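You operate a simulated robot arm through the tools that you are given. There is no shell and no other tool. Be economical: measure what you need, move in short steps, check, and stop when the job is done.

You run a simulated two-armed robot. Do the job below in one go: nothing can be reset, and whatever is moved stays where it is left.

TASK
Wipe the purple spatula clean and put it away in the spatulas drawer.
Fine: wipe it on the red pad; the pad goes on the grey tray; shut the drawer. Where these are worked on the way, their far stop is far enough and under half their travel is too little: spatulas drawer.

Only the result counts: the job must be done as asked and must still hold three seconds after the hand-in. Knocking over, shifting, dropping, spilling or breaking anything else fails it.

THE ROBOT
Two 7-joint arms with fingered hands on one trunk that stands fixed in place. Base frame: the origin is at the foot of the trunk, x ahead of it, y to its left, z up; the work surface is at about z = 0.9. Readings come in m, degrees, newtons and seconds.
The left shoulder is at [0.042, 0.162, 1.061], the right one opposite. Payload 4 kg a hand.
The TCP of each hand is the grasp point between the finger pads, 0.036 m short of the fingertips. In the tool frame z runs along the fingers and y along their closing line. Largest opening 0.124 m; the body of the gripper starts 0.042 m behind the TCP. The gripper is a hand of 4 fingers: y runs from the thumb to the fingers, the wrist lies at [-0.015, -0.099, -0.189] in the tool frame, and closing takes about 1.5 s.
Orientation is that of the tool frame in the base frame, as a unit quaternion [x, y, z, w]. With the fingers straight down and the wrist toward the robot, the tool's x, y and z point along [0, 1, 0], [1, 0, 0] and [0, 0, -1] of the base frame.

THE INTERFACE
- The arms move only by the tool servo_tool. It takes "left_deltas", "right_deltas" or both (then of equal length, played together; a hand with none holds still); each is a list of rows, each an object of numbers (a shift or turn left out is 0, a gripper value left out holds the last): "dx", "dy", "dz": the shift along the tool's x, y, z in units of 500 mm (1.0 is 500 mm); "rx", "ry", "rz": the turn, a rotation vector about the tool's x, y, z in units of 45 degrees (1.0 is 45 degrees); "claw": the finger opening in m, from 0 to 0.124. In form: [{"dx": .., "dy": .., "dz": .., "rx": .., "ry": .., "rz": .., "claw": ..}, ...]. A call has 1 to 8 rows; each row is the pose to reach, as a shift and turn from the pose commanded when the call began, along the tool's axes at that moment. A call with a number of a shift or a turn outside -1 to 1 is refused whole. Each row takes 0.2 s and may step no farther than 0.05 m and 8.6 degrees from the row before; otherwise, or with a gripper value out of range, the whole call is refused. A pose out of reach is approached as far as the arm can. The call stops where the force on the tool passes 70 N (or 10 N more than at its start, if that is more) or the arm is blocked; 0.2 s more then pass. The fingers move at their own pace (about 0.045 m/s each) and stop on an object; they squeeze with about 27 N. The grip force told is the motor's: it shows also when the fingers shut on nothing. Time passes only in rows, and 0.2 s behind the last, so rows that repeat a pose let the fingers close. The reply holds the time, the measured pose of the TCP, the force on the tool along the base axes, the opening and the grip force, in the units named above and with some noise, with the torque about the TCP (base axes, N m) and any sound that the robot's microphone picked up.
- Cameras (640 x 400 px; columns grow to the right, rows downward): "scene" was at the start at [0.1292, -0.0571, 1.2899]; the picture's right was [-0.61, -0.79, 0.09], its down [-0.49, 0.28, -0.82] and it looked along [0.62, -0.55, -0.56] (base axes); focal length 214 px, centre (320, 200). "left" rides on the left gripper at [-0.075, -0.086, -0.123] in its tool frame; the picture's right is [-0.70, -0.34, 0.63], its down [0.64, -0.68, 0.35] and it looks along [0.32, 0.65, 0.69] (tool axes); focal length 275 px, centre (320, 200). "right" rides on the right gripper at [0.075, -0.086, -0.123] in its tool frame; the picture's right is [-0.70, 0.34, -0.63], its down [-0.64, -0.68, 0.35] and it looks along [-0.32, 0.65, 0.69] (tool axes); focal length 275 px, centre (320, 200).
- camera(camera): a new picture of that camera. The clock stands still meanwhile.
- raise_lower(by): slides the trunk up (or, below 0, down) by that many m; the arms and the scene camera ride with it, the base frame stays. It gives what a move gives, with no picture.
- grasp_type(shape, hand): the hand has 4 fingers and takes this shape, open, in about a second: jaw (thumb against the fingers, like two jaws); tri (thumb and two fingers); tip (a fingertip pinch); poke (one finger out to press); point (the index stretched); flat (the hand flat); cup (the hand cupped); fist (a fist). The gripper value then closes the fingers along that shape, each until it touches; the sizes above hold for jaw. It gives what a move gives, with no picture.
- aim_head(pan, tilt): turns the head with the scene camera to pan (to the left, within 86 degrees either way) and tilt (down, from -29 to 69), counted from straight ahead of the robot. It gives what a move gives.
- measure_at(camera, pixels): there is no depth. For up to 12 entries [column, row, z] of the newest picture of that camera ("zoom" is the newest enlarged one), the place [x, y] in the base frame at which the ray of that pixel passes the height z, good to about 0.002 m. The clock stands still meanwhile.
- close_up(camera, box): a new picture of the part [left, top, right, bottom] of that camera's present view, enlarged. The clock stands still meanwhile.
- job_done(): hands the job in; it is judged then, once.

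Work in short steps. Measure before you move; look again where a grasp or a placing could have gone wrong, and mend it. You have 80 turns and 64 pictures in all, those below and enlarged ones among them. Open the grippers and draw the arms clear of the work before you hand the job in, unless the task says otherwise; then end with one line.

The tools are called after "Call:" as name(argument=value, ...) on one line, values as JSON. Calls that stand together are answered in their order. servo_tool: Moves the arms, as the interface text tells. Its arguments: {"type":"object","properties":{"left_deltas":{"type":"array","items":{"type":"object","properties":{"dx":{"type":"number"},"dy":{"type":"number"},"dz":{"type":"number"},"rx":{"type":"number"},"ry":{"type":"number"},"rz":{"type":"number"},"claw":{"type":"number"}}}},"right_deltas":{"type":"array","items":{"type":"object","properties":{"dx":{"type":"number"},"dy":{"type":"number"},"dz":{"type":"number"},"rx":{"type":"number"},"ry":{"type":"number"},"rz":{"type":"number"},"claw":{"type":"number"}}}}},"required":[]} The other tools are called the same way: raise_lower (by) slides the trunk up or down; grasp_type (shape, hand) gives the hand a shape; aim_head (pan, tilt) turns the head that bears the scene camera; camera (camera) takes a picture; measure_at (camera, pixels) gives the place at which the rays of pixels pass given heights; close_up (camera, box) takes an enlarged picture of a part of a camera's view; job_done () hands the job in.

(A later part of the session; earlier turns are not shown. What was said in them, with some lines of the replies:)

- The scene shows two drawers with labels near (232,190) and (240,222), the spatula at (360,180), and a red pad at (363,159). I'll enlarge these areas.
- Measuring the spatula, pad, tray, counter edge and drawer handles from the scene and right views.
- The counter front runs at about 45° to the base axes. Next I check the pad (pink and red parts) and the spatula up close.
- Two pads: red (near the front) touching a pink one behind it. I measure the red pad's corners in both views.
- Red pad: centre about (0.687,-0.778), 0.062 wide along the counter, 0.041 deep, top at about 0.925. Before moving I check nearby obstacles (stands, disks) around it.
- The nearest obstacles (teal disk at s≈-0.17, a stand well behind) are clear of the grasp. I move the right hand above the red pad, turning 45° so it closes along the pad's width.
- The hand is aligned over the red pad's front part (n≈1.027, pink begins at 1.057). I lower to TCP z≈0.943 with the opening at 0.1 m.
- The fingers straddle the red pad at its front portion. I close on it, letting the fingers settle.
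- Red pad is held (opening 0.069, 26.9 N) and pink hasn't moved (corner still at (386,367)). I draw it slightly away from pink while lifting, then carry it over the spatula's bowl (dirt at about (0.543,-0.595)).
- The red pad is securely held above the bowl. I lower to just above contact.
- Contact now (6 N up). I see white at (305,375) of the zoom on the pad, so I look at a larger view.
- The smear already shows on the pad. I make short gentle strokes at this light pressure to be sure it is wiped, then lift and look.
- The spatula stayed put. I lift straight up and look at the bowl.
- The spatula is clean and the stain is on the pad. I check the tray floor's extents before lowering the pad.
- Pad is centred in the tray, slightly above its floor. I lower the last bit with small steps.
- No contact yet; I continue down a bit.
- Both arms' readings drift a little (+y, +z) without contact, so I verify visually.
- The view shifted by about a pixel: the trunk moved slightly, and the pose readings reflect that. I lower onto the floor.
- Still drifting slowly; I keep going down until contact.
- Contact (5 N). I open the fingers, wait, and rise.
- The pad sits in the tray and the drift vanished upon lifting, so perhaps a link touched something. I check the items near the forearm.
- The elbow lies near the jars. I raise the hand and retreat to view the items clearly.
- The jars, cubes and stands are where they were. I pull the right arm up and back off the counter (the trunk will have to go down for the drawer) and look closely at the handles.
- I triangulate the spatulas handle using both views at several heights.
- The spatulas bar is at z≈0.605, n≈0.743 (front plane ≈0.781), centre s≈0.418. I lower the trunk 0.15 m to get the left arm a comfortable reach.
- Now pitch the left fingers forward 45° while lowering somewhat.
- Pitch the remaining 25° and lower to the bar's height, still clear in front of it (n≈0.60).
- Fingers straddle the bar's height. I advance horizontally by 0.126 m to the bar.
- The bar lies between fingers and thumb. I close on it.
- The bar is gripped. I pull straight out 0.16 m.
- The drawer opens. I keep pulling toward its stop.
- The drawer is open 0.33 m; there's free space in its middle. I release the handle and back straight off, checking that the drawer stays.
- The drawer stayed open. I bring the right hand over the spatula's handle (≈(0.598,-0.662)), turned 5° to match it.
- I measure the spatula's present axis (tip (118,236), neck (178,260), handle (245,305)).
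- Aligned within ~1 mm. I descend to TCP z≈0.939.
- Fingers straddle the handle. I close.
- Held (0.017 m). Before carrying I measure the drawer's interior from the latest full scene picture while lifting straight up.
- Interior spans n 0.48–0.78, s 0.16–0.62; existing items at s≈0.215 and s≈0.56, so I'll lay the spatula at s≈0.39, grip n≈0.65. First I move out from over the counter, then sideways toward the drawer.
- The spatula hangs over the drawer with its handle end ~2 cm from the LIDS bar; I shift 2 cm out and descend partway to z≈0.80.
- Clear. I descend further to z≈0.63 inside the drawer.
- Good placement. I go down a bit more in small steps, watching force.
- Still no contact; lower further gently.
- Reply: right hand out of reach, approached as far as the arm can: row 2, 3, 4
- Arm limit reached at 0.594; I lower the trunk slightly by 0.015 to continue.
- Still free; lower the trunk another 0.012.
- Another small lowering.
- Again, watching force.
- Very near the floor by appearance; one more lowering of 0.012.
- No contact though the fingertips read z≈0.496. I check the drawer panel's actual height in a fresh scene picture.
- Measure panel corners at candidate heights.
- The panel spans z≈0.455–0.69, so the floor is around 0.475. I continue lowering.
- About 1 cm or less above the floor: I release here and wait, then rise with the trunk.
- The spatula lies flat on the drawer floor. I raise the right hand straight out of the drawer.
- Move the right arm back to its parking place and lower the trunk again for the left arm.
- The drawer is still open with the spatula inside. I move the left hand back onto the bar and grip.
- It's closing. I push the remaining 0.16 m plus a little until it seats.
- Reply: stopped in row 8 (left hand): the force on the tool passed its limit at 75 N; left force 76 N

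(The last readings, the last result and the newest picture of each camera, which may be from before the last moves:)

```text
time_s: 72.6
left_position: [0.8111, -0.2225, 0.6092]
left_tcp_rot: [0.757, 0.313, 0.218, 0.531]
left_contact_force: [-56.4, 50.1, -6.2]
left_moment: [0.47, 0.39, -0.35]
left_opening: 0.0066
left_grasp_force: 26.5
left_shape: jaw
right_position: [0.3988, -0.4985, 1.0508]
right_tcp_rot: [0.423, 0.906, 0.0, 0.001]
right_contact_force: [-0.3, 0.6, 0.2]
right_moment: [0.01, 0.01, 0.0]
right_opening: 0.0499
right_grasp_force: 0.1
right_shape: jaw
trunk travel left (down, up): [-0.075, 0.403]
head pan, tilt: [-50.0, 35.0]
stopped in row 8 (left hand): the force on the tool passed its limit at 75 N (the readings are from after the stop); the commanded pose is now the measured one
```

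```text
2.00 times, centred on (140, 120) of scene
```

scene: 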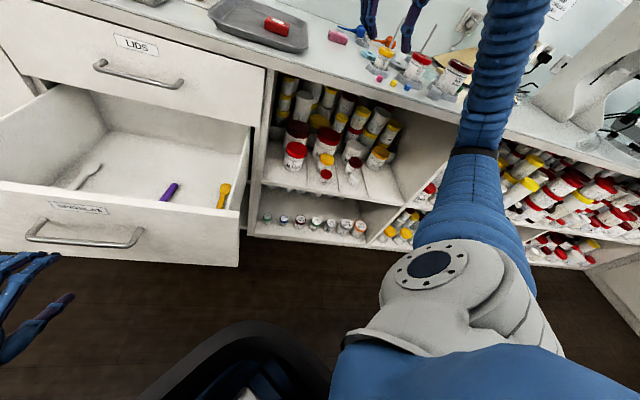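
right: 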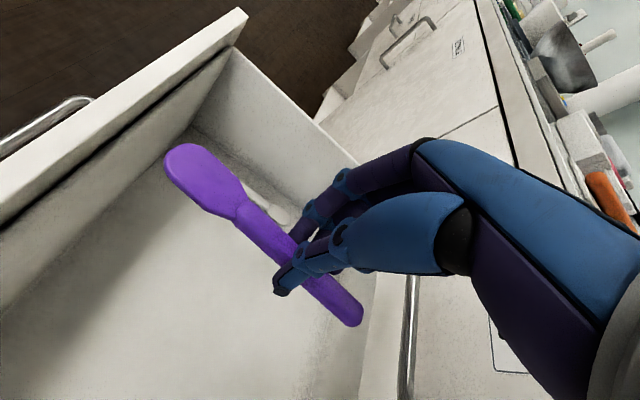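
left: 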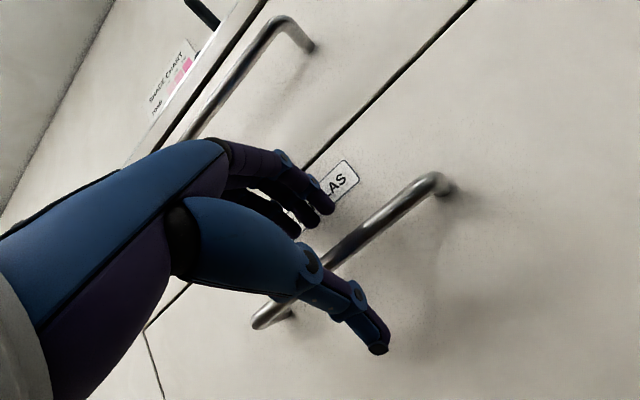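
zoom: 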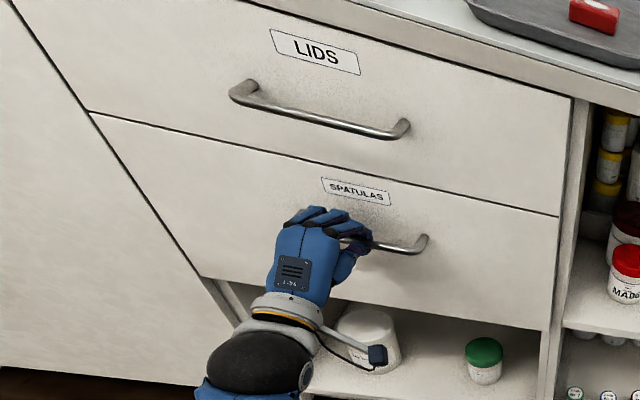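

The drawer hit its closed stop. I release (vertical opening so nothing pulls it), back straight off, and move away.

Call:
servo_tool(left_deltas=[{"claw": 0.09}, {"claw": 0.09}, {"claw": 0.09}, {"claw": 0.09}, {"claw": 0.09}, {"dz": -0.06, "dy": -0.022}, {"dz": -0.13, "dy": -0.047}, {"dz": -0.2, "dy": -0.073}])

Call:
servo_tool(left_deltas=[{"dz": -0.08, "dy": -0.029}, {"dz": -0.16, "dy": -0.058}, {"dz": -0.24, "dy": -0.087}, {"dz": -0.32, "dy": -0.116}])

Call:
raise_lower(by=0.15)

Call:
camera(camera="scene")

Call:
close_up(camera="scene", box=[80, 90, 320, 240])

```text
time_s: 74.4
left_position: [0.7357, -0.1489, 0.6105]
left_tcp_rot: [0.756, 0.314, 0.219, 0.531]
left_contact_force: [-0.1, -0.1, -0.7]
left_moment: [0.02, -0.04, 0.05]
left_opening: 0.09
left_grasp_force: 0.1
left_shape: jaw
right_position: [0.4011, -0.5006, 1.0502]
right_tcp_rot: [0.424, 0.906, -0.001, -0.001]
right_contact_force: [-0.6, -0.1, -0.9]
right_moment: [0.02, -0.01, 0.02]
right_opening: 0.0498
right_grasp_force: 0.2
right_shape: jaw
trunk travel left (down, up): [-0.075, 0.403]
head pan, tilt: [-50.0, 35.0]
```

```text
time_s: 75.4
left_position: [0.6187, -0.0288, 0.6078]
left_tcp_rot: [0.757, 0.313, 0.219, 0.53]
left_contact_force: [-0.3, -0.3, 0.6]
left_moment: [-0.01, -0.05, 0.01]
left_opening: 0.0897
left_grasp_force: 0.0
left_shape: jaw
right_position: [0.401, -0.5009, 1.0498]
right_tcp_rot: [0.425, 0.905, 0.0, 0.0]
right_contact_force: [-0.1, -0.4, -0.1]
right_moment: [-0.02, 0.03, 0.0]
right_opening: 0.0499
right_grasp_force: 0.1
right_shape: jaw
trunk travel left (down, up): [-0.075, 0.403]
head pan, tilt: [-50.0, 35.0]
```

```text
time_s: 77.2
left_position: [0.6181, -0.0282, 0.7595]
left_tcp_rot: [0.757, 0.314, 0.218, 0.531]
left_contact_force: [1.7, -0.1, -0.6]
left_moment: [0.01, -0.02, -0.05]
left_opening: 0.0899
left_grasp_force: 0.1
left_shape: jaw
right_position: [0.4028, -0.5018, 1.1991]
right_tcp_rot: [0.424, 0.906, 0.0, 0.0]
right_contact_force: [-0.2, 0.8, -0.1]
right_moment: [-0.01, 0.02, 0.04]
right_opening: 0.05
right_grasp_force: 0.1
right_shape: jaw
trunk travel left (down, up): [-0.225, 0.253]
head pan, tilt: [-50.0, 35.0]
```

```text
5 pictures are left
```

scene: 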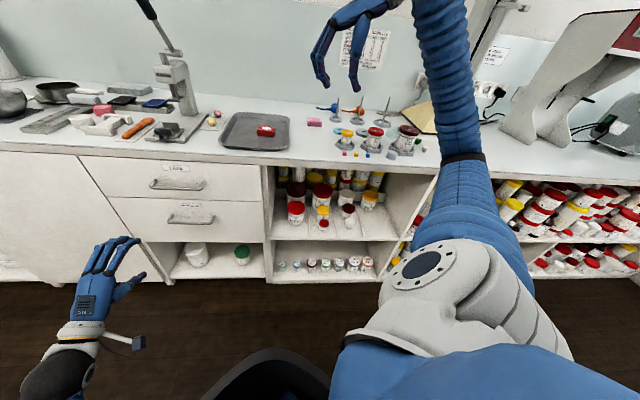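

```text
2.67 times, centred on (200, 165) of scene
```

zoom: 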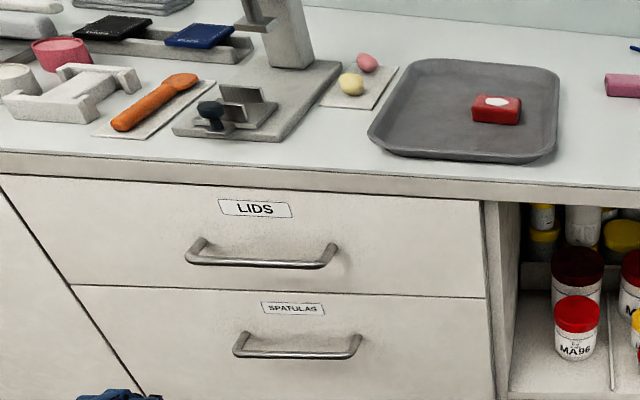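

The drawer is flush shut, the red pad is on the grey tray, everything else is in place, and both hands are open and clear. I hand in.

Call:
job_done()

```text
The job is handed in.
```

I wiped the purple spatula clean on the red pad and put it in the spatulas drawer, which is shut; the pad is on the grey tray, and nothing else looked moved in the last pictures.
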